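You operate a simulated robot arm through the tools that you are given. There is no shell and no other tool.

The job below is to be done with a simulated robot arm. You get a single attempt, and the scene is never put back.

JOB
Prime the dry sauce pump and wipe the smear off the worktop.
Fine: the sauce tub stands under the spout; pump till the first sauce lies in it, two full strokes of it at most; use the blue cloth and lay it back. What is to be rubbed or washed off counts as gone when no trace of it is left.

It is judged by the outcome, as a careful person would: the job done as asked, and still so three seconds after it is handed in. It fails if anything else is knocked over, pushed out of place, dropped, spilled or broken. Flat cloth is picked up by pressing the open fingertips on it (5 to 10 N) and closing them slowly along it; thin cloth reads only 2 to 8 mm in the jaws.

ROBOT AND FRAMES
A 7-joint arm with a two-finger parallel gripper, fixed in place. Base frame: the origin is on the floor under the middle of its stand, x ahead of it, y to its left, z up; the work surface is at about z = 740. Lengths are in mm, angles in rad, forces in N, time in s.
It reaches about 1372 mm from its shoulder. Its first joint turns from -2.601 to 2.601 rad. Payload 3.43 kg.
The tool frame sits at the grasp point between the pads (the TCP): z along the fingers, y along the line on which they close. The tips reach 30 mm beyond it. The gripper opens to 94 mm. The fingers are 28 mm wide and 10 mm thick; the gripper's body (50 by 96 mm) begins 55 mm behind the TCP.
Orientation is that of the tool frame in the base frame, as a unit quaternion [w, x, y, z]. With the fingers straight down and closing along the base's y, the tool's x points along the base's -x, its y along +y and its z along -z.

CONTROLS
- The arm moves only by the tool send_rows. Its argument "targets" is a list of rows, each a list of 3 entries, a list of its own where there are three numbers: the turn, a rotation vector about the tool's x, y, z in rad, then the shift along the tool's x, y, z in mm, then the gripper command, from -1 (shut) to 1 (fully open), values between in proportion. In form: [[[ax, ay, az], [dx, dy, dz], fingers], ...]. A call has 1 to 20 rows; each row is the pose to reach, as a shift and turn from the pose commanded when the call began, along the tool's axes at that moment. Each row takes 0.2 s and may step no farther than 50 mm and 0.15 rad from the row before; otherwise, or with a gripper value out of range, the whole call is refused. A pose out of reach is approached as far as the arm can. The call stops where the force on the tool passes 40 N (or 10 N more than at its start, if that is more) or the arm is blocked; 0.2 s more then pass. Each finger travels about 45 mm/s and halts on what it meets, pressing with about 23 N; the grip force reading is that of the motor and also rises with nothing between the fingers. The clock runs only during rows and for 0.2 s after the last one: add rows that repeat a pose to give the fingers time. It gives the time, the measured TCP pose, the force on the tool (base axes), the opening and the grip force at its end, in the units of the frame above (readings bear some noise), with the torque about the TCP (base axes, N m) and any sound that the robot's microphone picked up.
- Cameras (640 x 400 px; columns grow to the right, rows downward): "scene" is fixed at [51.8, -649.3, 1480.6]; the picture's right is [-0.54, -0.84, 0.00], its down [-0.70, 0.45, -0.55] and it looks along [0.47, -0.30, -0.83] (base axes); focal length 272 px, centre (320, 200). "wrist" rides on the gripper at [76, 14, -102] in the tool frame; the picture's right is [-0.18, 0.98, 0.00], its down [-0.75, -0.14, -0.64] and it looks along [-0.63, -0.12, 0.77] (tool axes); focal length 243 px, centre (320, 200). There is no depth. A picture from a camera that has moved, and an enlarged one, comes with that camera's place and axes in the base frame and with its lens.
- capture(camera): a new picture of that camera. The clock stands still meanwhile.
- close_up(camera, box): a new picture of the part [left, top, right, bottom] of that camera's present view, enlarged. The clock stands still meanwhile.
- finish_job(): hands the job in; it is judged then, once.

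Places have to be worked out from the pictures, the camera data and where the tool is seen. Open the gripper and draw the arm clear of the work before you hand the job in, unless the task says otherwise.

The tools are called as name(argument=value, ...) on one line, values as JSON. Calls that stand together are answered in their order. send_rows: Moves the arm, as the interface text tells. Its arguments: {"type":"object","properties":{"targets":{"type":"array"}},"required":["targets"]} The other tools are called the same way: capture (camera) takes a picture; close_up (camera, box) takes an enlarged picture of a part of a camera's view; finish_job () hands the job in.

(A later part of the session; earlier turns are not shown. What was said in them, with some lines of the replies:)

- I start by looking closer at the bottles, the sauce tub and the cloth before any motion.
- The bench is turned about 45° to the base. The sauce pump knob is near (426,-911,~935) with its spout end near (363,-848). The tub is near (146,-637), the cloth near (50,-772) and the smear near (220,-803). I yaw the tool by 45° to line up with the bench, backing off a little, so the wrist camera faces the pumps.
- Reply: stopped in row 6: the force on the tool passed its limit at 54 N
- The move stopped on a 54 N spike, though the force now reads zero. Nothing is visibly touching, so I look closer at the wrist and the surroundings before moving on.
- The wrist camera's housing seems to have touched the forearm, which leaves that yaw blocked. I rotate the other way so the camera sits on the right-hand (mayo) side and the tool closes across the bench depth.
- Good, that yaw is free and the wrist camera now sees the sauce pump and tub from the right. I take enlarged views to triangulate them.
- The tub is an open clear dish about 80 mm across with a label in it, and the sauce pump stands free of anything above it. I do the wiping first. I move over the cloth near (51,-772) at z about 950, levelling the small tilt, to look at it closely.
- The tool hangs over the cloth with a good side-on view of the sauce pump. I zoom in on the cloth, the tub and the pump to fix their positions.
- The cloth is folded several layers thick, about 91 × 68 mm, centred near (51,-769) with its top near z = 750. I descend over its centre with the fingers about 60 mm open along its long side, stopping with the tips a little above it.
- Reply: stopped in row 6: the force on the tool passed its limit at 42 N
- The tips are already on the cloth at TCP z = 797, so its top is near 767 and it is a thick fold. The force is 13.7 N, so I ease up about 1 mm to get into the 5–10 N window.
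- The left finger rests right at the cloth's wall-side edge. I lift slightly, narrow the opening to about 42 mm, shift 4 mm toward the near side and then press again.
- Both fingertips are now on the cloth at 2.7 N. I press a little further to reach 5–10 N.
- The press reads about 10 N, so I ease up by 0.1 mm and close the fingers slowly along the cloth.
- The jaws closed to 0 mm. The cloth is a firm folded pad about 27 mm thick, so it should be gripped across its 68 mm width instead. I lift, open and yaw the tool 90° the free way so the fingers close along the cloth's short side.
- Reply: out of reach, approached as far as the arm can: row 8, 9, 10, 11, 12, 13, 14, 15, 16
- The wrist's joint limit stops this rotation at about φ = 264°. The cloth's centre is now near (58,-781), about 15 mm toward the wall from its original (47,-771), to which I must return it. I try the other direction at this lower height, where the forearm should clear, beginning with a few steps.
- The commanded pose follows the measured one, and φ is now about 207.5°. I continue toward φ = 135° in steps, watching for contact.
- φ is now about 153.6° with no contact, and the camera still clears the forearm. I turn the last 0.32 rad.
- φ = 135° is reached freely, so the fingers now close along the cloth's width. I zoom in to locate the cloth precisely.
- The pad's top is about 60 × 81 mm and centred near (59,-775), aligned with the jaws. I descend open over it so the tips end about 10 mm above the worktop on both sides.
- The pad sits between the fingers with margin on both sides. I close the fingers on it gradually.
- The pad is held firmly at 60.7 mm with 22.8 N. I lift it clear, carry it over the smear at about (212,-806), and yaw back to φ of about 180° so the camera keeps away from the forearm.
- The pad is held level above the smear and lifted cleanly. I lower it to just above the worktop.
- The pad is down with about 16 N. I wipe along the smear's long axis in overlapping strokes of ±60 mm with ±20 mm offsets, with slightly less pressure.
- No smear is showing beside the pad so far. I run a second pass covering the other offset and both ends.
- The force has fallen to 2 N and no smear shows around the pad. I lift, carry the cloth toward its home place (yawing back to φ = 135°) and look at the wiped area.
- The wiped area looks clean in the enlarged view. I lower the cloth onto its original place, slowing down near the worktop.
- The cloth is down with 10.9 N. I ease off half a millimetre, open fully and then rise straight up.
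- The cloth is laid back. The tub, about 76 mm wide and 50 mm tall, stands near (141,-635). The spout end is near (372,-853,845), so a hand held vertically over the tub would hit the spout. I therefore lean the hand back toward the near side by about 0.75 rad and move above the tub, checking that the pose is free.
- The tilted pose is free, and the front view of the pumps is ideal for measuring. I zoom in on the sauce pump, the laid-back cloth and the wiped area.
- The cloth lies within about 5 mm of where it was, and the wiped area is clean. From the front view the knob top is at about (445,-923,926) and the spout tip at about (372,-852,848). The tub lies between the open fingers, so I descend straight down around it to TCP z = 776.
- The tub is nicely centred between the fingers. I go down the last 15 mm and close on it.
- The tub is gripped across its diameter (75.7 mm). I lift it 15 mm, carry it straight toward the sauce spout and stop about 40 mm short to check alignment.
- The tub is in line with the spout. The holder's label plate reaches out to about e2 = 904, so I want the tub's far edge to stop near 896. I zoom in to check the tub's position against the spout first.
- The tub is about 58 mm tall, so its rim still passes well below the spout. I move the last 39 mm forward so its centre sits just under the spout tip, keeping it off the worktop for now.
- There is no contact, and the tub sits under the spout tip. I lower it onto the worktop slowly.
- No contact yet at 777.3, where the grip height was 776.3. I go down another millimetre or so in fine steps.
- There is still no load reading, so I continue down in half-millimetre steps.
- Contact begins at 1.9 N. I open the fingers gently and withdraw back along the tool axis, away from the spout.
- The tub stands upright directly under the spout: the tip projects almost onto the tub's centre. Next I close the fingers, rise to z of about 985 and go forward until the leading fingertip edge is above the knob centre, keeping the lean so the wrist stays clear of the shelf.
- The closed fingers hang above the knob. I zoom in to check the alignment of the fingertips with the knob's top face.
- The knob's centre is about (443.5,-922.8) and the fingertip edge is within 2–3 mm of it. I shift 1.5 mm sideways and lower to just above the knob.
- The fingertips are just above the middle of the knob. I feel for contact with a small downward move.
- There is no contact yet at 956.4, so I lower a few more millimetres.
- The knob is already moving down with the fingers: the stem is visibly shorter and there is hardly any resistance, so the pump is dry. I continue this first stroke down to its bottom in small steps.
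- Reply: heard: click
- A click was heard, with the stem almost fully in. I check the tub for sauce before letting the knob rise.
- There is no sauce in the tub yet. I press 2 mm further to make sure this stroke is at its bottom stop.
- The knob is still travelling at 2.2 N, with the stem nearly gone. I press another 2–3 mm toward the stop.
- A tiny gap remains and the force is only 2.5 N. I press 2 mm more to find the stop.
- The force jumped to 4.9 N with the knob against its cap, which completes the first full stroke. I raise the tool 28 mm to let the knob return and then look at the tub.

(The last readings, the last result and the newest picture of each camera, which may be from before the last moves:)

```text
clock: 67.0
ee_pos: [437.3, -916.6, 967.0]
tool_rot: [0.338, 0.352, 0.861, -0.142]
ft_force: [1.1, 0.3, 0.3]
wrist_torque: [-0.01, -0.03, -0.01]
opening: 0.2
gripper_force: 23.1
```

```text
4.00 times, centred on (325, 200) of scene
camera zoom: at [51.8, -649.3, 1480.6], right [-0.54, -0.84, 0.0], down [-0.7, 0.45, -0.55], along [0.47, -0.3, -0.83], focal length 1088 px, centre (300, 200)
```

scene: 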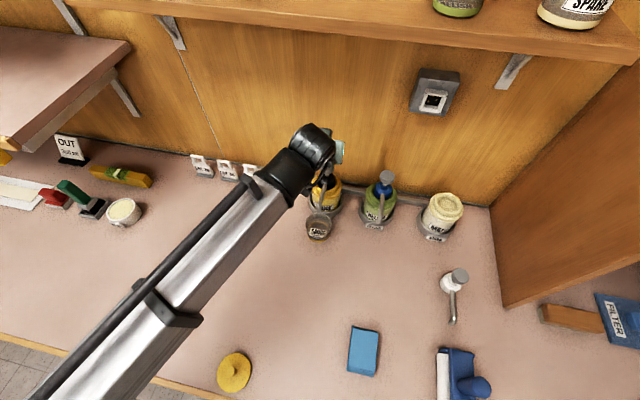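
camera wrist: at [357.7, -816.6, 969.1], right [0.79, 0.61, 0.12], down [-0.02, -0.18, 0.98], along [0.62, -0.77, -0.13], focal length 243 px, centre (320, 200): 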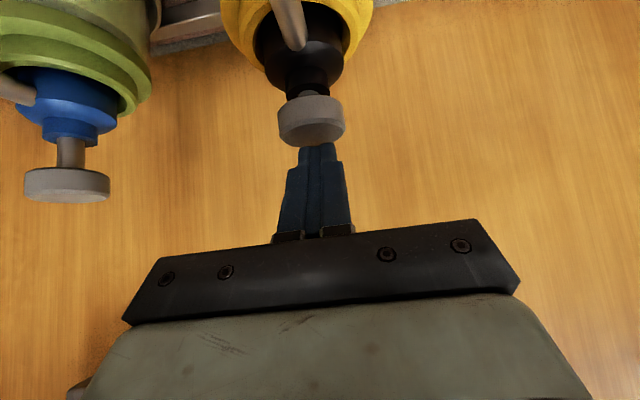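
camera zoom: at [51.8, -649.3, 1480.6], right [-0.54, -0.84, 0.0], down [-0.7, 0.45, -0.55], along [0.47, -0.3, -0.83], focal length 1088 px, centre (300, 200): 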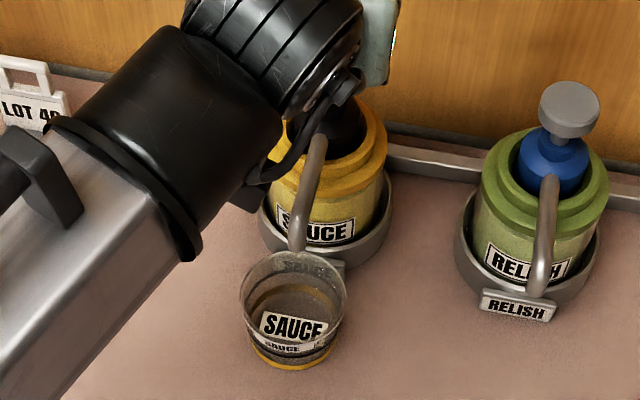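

The knob has returned and the tub is still empty, so the first stroke was the dry one. I begin the second stroke slowly, going down to the click depth.

send_rows(targets=[[[0, 0, 0], [3.4, 0, 3.7], -1], [[0, 0, 0], [6.1, 0, 6.6], -1], [[0, 0, 0], [8.2, 0, 8.8], -1], [[0, 0, 0], [10.2, 0, 11], -1], [[0, 0, 0], [12.3, 0, 13.2], -1], [[0, 0, 0], [14.3, 0, 15.4], -1], [[0, 0, 0], [14.3, 0, 15.4], -1]])

close_up(camera="scene", box=[290, 150, 360, 250])

close_up(camera="wrist", box=[220, 20, 420, 180])

```text
clock: 68.7
ee_pos: [436.8, -917.1, 945.0]
tool_rot: [0.339, 0.352, 0.861, -0.141]
ft_force: [0.7, -0.5, 1.3]
wrist_torque: [-0.03, 0.0, 0.01]
opening: 0.2
gripper_force: 23.0
heard: click
```

```text
4.00 times, centred on (325, 200) of scene
camera zoom: at [51.8, -649.3, 1480.6], right [-0.54, -0.84, 0.0], down [-0.7, 0.45, -0.55], along [0.47, -0.3, -0.83], focal length 1088 px, centre (300, 200)
```

zoom: 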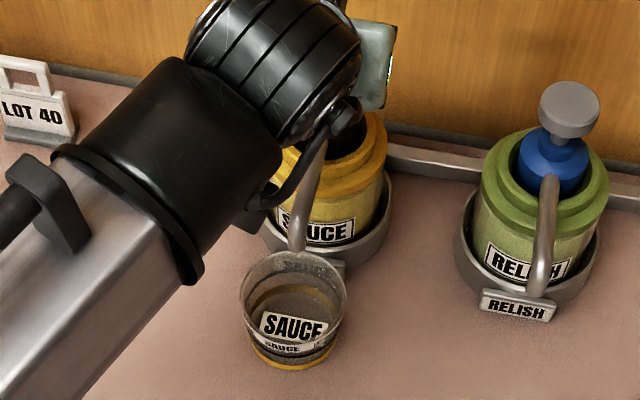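

```text
2.50 times, centred on (320, 100) of wrist
camera zoom: at [357.2, -815.7, 968.3], right [0.79, 0.61, 0.12], down [-0.02, -0.18, 0.98], along [0.62, -0.77, -0.13], focal length 606 px, centre (320, 450)
```

zoom: 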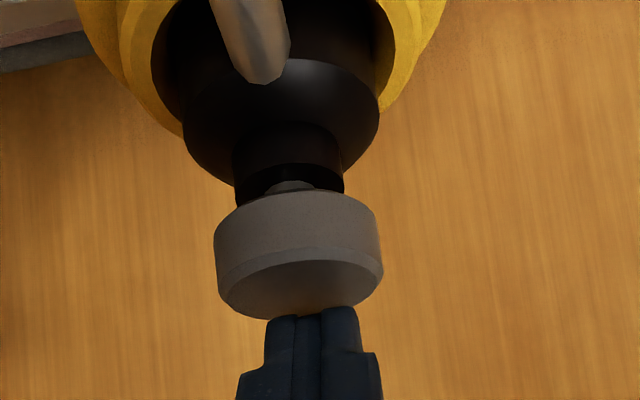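

I heard the click again, but no sauce is visible yet. I complete this second stroke to the bottom and give it a moment.

send_rows(targets=[[[0, 0, 0], [1.4, 0, 1.5], -1], [[0, 0, 0], [2.7, 0, 2.9], -1], [[0, 0, 0], [3.8, 0, 4.1], -1], [[0, 0, 0], [3.8, 0, 4.1], -1], [[0, 0, 0], [3.8, 0, 4.1], -1]])

close_up(camera="scene", box=[290, 150, 360, 250])

close_up(camera="wrist", box=[220, 0, 420, 160])

```text
clock: 69.8
ee_pos: [437.1, -915.7, 939.9]
tool_rot: [0.34, 0.352, 0.861, -0.141]
ft_force: [-0.6, 0.0, 3.0]
wrist_torque: [-0.01, -0.03, 0.02]
opening: 0.0
gripper_force: 23.4
```

```text
4.00 times, centred on (325, 200) of scene
camera zoom: at [51.8, -649.3, 1480.6], right [-0.54, -0.84, 0.0], down [-0.7, 0.45, -0.55], along [0.47, -0.3, -0.83], focal length 1088 px, centre (300, 200)
```

zoom: 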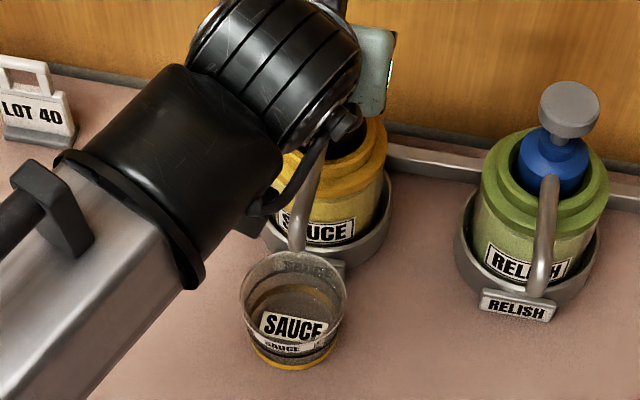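

```text
2.50 times, centred on (320, 80) of wrist
camera zoom: at [357.6, -816.2, 962.7], right [0.79, 0.61, 0.12], down [-0.02, -0.18, 0.98], along [0.62, -0.78, -0.13], focal length 606 px, centre (320, 500)
```

zoom: 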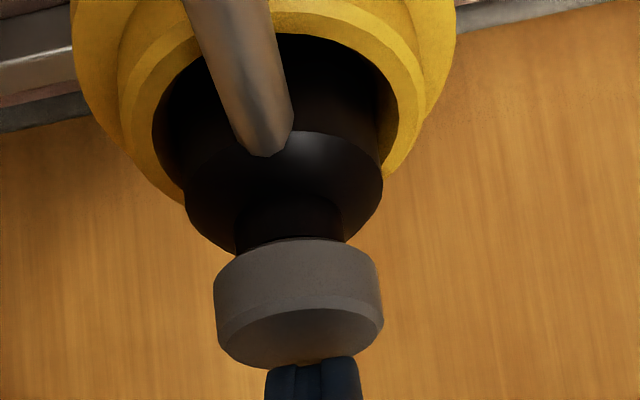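

I see no sauce in the tub at this zoom. I enlarge the tub itself further to make sure before deciding.

close_up(camera="scene", box=[302, 205, 342, 245])

send_rows(targets=[[[0, 0, 0], [-4.8, 0, -5.1], -1], [[0, 0, 0], [-9.5, 0, -10.3], -1], [[0, 0, 0], [-14.3, 0, -15.4], -1], [[0, 0, 0], [-19.1, 0, -20.6], -1], [[0, 0, 0], [-19.1, 0, -20.6], -1], [[0, 0, 0], [-19.1, 0, -20.6], -1], [[0, 0, 0], [-19.1, 0, -20.6], -1]])

close_up(camera="scene", box=[302, 205, 342, 245])

```text
10.00 times, centred on (322, 225) of scene
camera zoom: at [51.8, -649.3, 1480.6], right [-0.54, -0.84, 0.0], down [-0.7, 0.45, -0.55], along [0.47, -0.3, -0.83], focal length 2720 px, centre (300, -50)
```

zoom: 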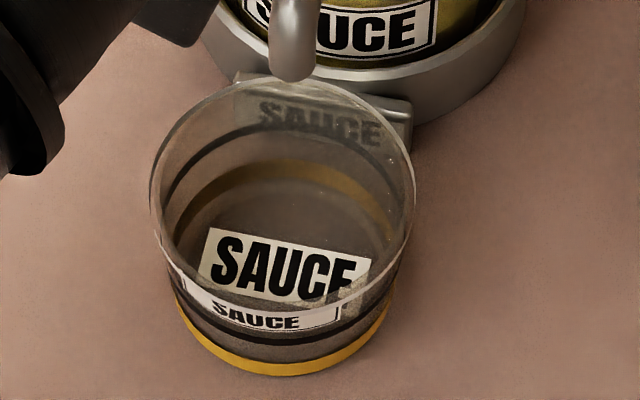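

```text
clock: 71.5
ee_pos: [437.9, -916.4, 967.8]
tool_rot: [0.338, 0.352, 0.861, -0.141]
ft_force: [-0.1, 0.4, -0.6]
wrist_torque: [0.02, 0.01, -0.01]
opening: 0.0
gripper_force: 22.8
```

```text
10.00 times, centred on (322, 225) of scene
camera zoom: at [51.8, -649.3, 1480.6], right [-0.54, -0.84, 0.0], down [-0.7, 0.45, -0.55], along [0.47, -0.3, -0.83], focal length 2720 px, centre (300, -50)
```

zoom: 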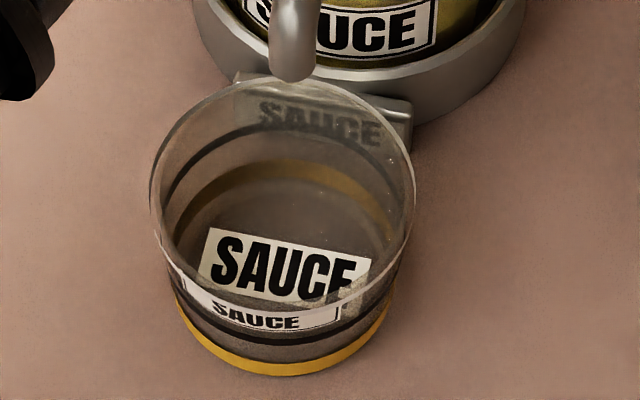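

The tub is still empty and the knob is back up. The limit is two strokes' worth of sauce in the tub and none has come out yet, so the dry priming continues. I make one more full stroke and check again.

send_rows(targets=[[[0, 0, 0], [3.4, 0, 3.7], -1], [[0, 0, 0], [6.1, 0, 6.6], -1], [[0, 0, 0], [8.2, 0, 8.8], -1], [[0, 0, 0], [10.2, 0, 11], -1], [[0, 0, 0], [12.3, 0, 13.2], -1], [[0, 0, 0], [14.3, 0, 15.4], -1], [[0, 0, 0], [16.5, 0, 17.7], -1], [[0, 0, 0], [18.9, 0, 20.3], -1], [[0, 0, 0], [18.9, 0, 20.3], -1]])

close_up(camera="scene", box=[302, 205, 342, 245])

```text
clock: 73.5
ee_pos: [438.4, -916.5, 941.2]
tool_rot: [0.339, 0.352, 0.861, -0.142]
ft_force: [1.7, -0.8, 1.9]
wrist_torque: [0.03, -0.03, 0.02]
opening: 0.0
gripper_force: 22.6
heard: click
```

```text
10.00 times, centred on (322, 225) of scene
camera zoom: at [51.8, -649.3, 1480.6], right [-0.54, -0.84, 0.0], down [-0.7, 0.45, -0.55], along [0.47, -0.3, -0.83], focal length 2720 px, centre (300, -50)
```

zoom: 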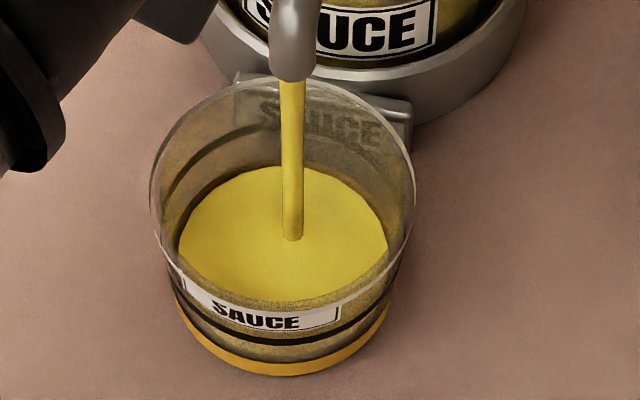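

Yellow sauce is now running into the tub and lies in it, so that is enough. I release the knob by rising straight up and stop pumping.

send_rows(targets=[[[0, 0, 0], [-4.8, 0, -5.1], -1], [[0, 0, 0], [-9.5, 0, -10.3], -1], [[0, 0, 0], [-14.3, 0, -15.4], -1], [[0, 0, 0], [-19.1, 0, -20.6], -1], [[0, 0, 0], [-27.3, 0, -29.4], -1], [[0, 0, 0], [-34.1, 0, -36.7], -1], [[0, 0, 0], [-34.1, 0, -36.7], -1], [[0, 0, 0], [-34.1, 0, -36.7], -1]])

close_up(camera="scene", box=[302, 205, 342, 245])

capture(camera="wrist")

```text
clock: 75.2
ee_pos: [437.3, -917.4, 990.3]
tool_rot: [0.338, 0.352, 0.862, -0.141]
ft_force: [1.0, 0.7, 0.3]
wrist_torque: [0.03, -0.02, 0.02]
opening: 0.0
gripper_force: 22.9
```

```text
10.00 times, centred on (322, 225) of scene
camera zoom: at [51.8, -649.3, 1480.6], right [-0.54, -0.84, 0.0], down [-0.7, 0.45, -0.55], along [0.47, -0.3, -0.83], focal length 2720 px, centre (300, -50)
```

zoom: 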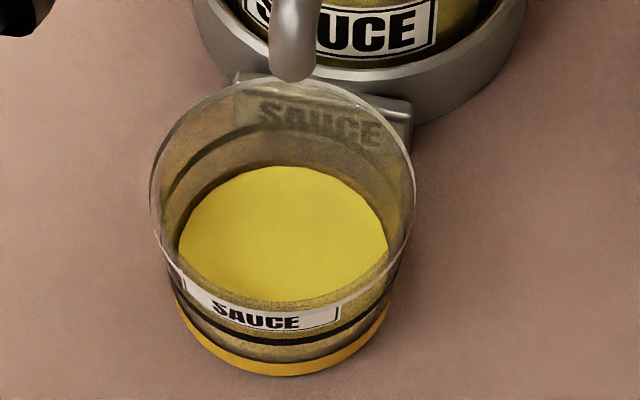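

```text
taken
camera wrist: at [357.3, -817.1, 1012.3], right [0.79, 0.61, 0.12], down [-0.02, -0.18, 0.98], along [0.62, -0.78, -0.13], focal length 243 px, centre (320, 200)
```

wrist: 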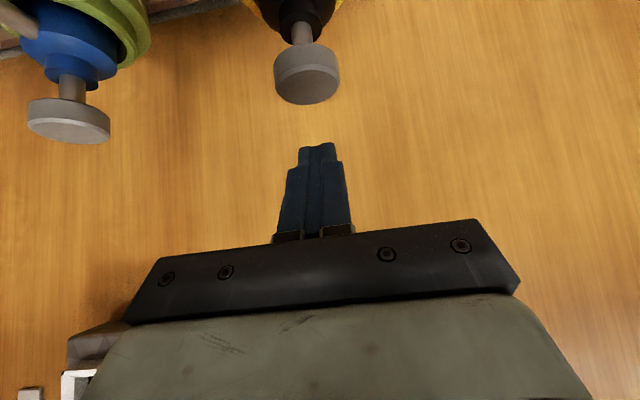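

The flow has stopped, the sauce lies in the tub, nothing is spilled and the knob is back up. I retreat straight back from the pump, then open the gripper and rise clear.

send_rows(targets=[[[0, 0, 0], [29.4, 0, -27.3], -1], [[0, 0, 0], [58.8, 0, -54.7], -1], [[0, 0, 0], [88.2, 0, -82], -1], [[0, 0, 0], [117.6, 0, -109.3], -1], [[0, 0, 0], [147, 0, -136.7], -1], [[0, 0, 0], [155, 0, -180], 0], [[0, 0, 0], [155, 0, -220], 1], [[0, 0, 0], [155, 0, -240], 1], [[0, 0, 0], [155, 0, -240], 1]])

capture(camera="scene")

capture(camera="wrist")

```text
clock: 77.2
ee_pos: [238.8, -720.9, 1062.4]
tool_rot: [0.338, 0.353, 0.861, -0.142]
ft_force: [-0.2, 0.3, 0.3]
wrist_torque: [0.01, 0.01, -0.01]
opening: 85.2
gripper_force: 0.1
```

```text
taken
```

scene: 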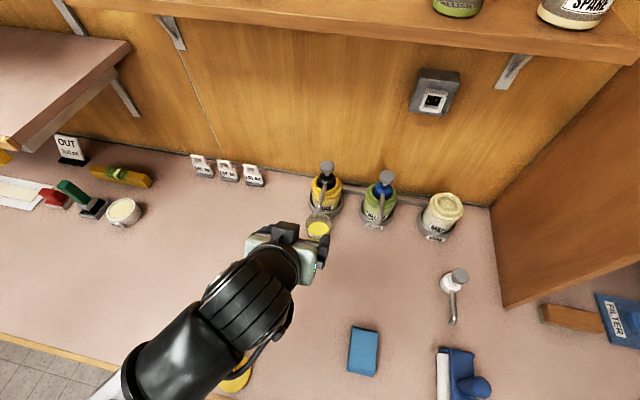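

```text
taken
camera wrist: at [158.1, -621.3, 1084.3], right [0.79, 0.61, 0.12], down [-0.02, -0.18, 0.98], along [0.62, -0.77, -0.13], focal length 243 px, centre (320, 200)
```

wrist: 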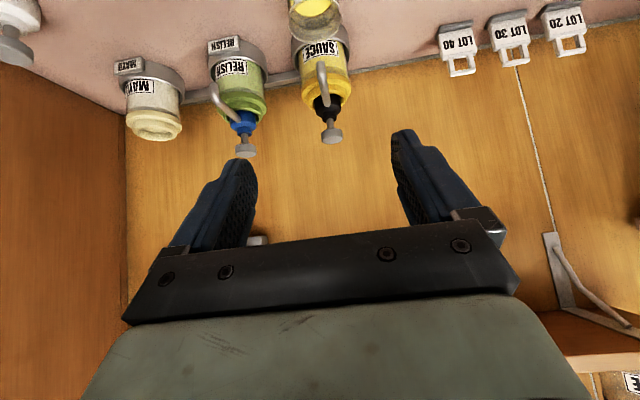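

All objects are in place. I do a last close inspection of the wiped area, the cloth and the tub surroundings for any trace.

close_up(camera="scene", box=[300, 240, 380, 320])

close_up(camera="scene", box=[290, 150, 410, 250])

close_up(camera="scene", box=[200, 250, 400, 400])

```text
5.00 times, centred on (340, 280) of scene
camera zoom: at [51.8, -649.3, 1480.6], right [-0.54, -0.84, 0.0], down [-0.7, 0.45, -0.55], along [0.47, -0.3, -0.83], focal length 1360 px, centre (220, -200)
```

zoom: 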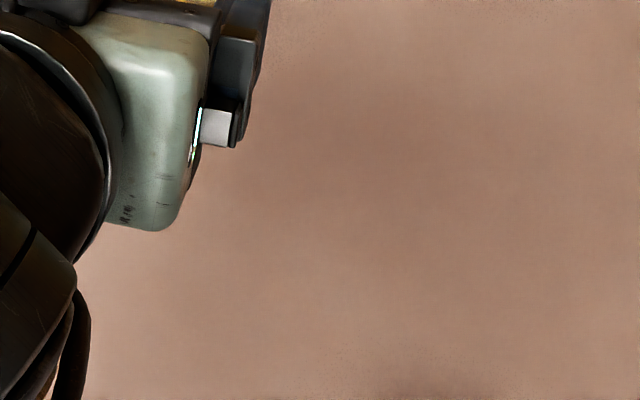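

```text
4.00 times, centred on (350, 200) of scene
camera zoom: at [51.8, -649.3, 1480.6], right [-0.54, -0.84, 0.0], down [-0.7, 0.45, -0.55], along [0.47, -0.3, -0.83], focal length 1088 px, centre (200, 200)
```

zoom: 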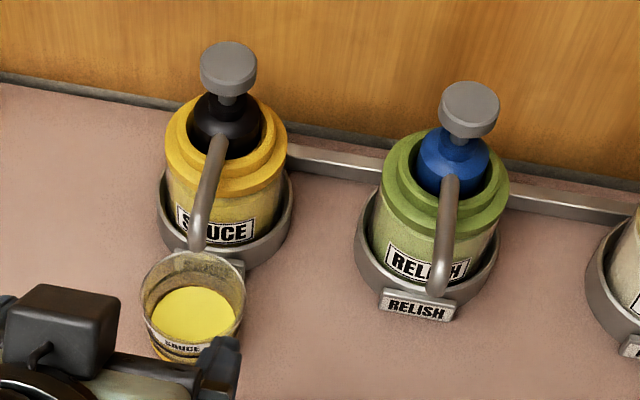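

```text
2.67 times, centred on (300, 325) of scene
camera zoom: at [51.8, -649.3, 1480.6], right [-0.54, -0.84, 0.0], down [-0.7, 0.45, -0.55], along [0.47, -0.3, -0.83], focal length 726 px, centre (373, -133)
```

zoom: 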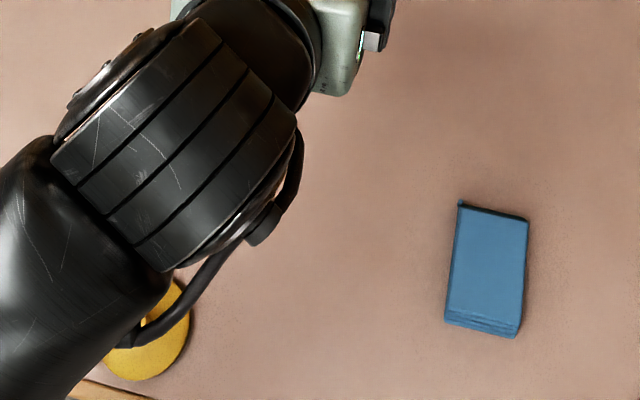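

The surface looks clean, though part of the wiped area is behind the gripper. I move the arm further left and clear, then confirm with one more look.

send_rows(targets=[[[0, 0, 0], [0, 35, 0], 1], [[0, 0, 0], [0, 75, 0], 1], [[0, 0, 0], [0, 115, 0], 1], [[0, 0, 0], [0, 150, 0], 1], [[0, 0, 0], [0, 150, 0], 1]])

close_up(camera="scene", box=[290, 230, 390, 320])

capture(camera="scene")

```text
clock: 78.5
ee_pos: [343.7, -612.8, 1058.6]
tool_rot: [0.338, 0.352, 0.861, -0.141]
ft_force: [-0.2, 0.7, 0.0]
wrist_torque: [0.01, 0.01, -0.01]
opening: 93.8
gripper_force: 0.1
```

```text
4.44 times, centred on (340, 275) of scene
camera zoom: at [51.8, -649.3, 1480.6], right [-0.54, -0.84, 0.0], down [-0.7, 0.45, -0.55], along [0.47, -0.3, -0.83], focal length 1209 px, centre (231, -133)
```

zoom: 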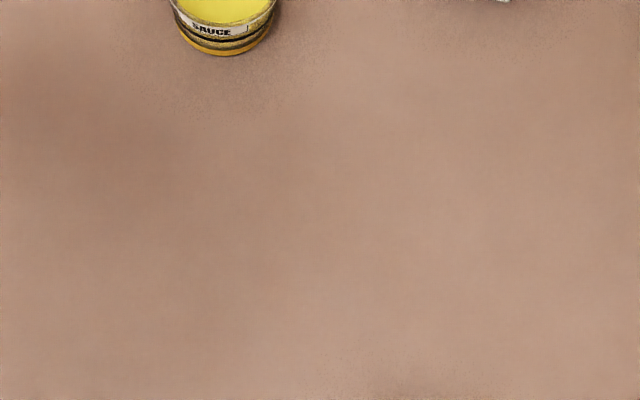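

```text
taken
```

scene: 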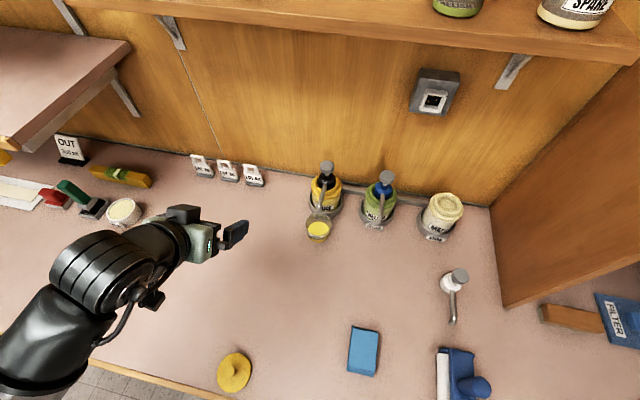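

The wiped area shows no trace of the smear. The tub with the first sauce stands under the spout, the cloth is back in its place, the gripper is open and the arm is clear. I hand the job in.

finish_job()

```text
The job is handed in.
```

The sauce pump is primed, with the first sauce in the tub under the spout, and the smear is off the worktop. I've handed the job in.

- **Pump:** The first two full strokes came out dry, so I made a third, and sauce ran into the tub. I read "two full strokes of it at most" as a limit on sauce in the tub, which holds one stroke's worth. If the limit meant total strokes, I went over it by one.
- **Smear:** I wiped it with the blue cloth in two passes. The last close-up, with the arm out of the way, shows no trace.
- **Cloth:** It is laid back flat, about 5 mm from where it started.
- **Everything else:** Nothing was knocked over or spilled. Early on, the wrist camera briefly touched the robot's own forearm. Force readings were normal afterwards.
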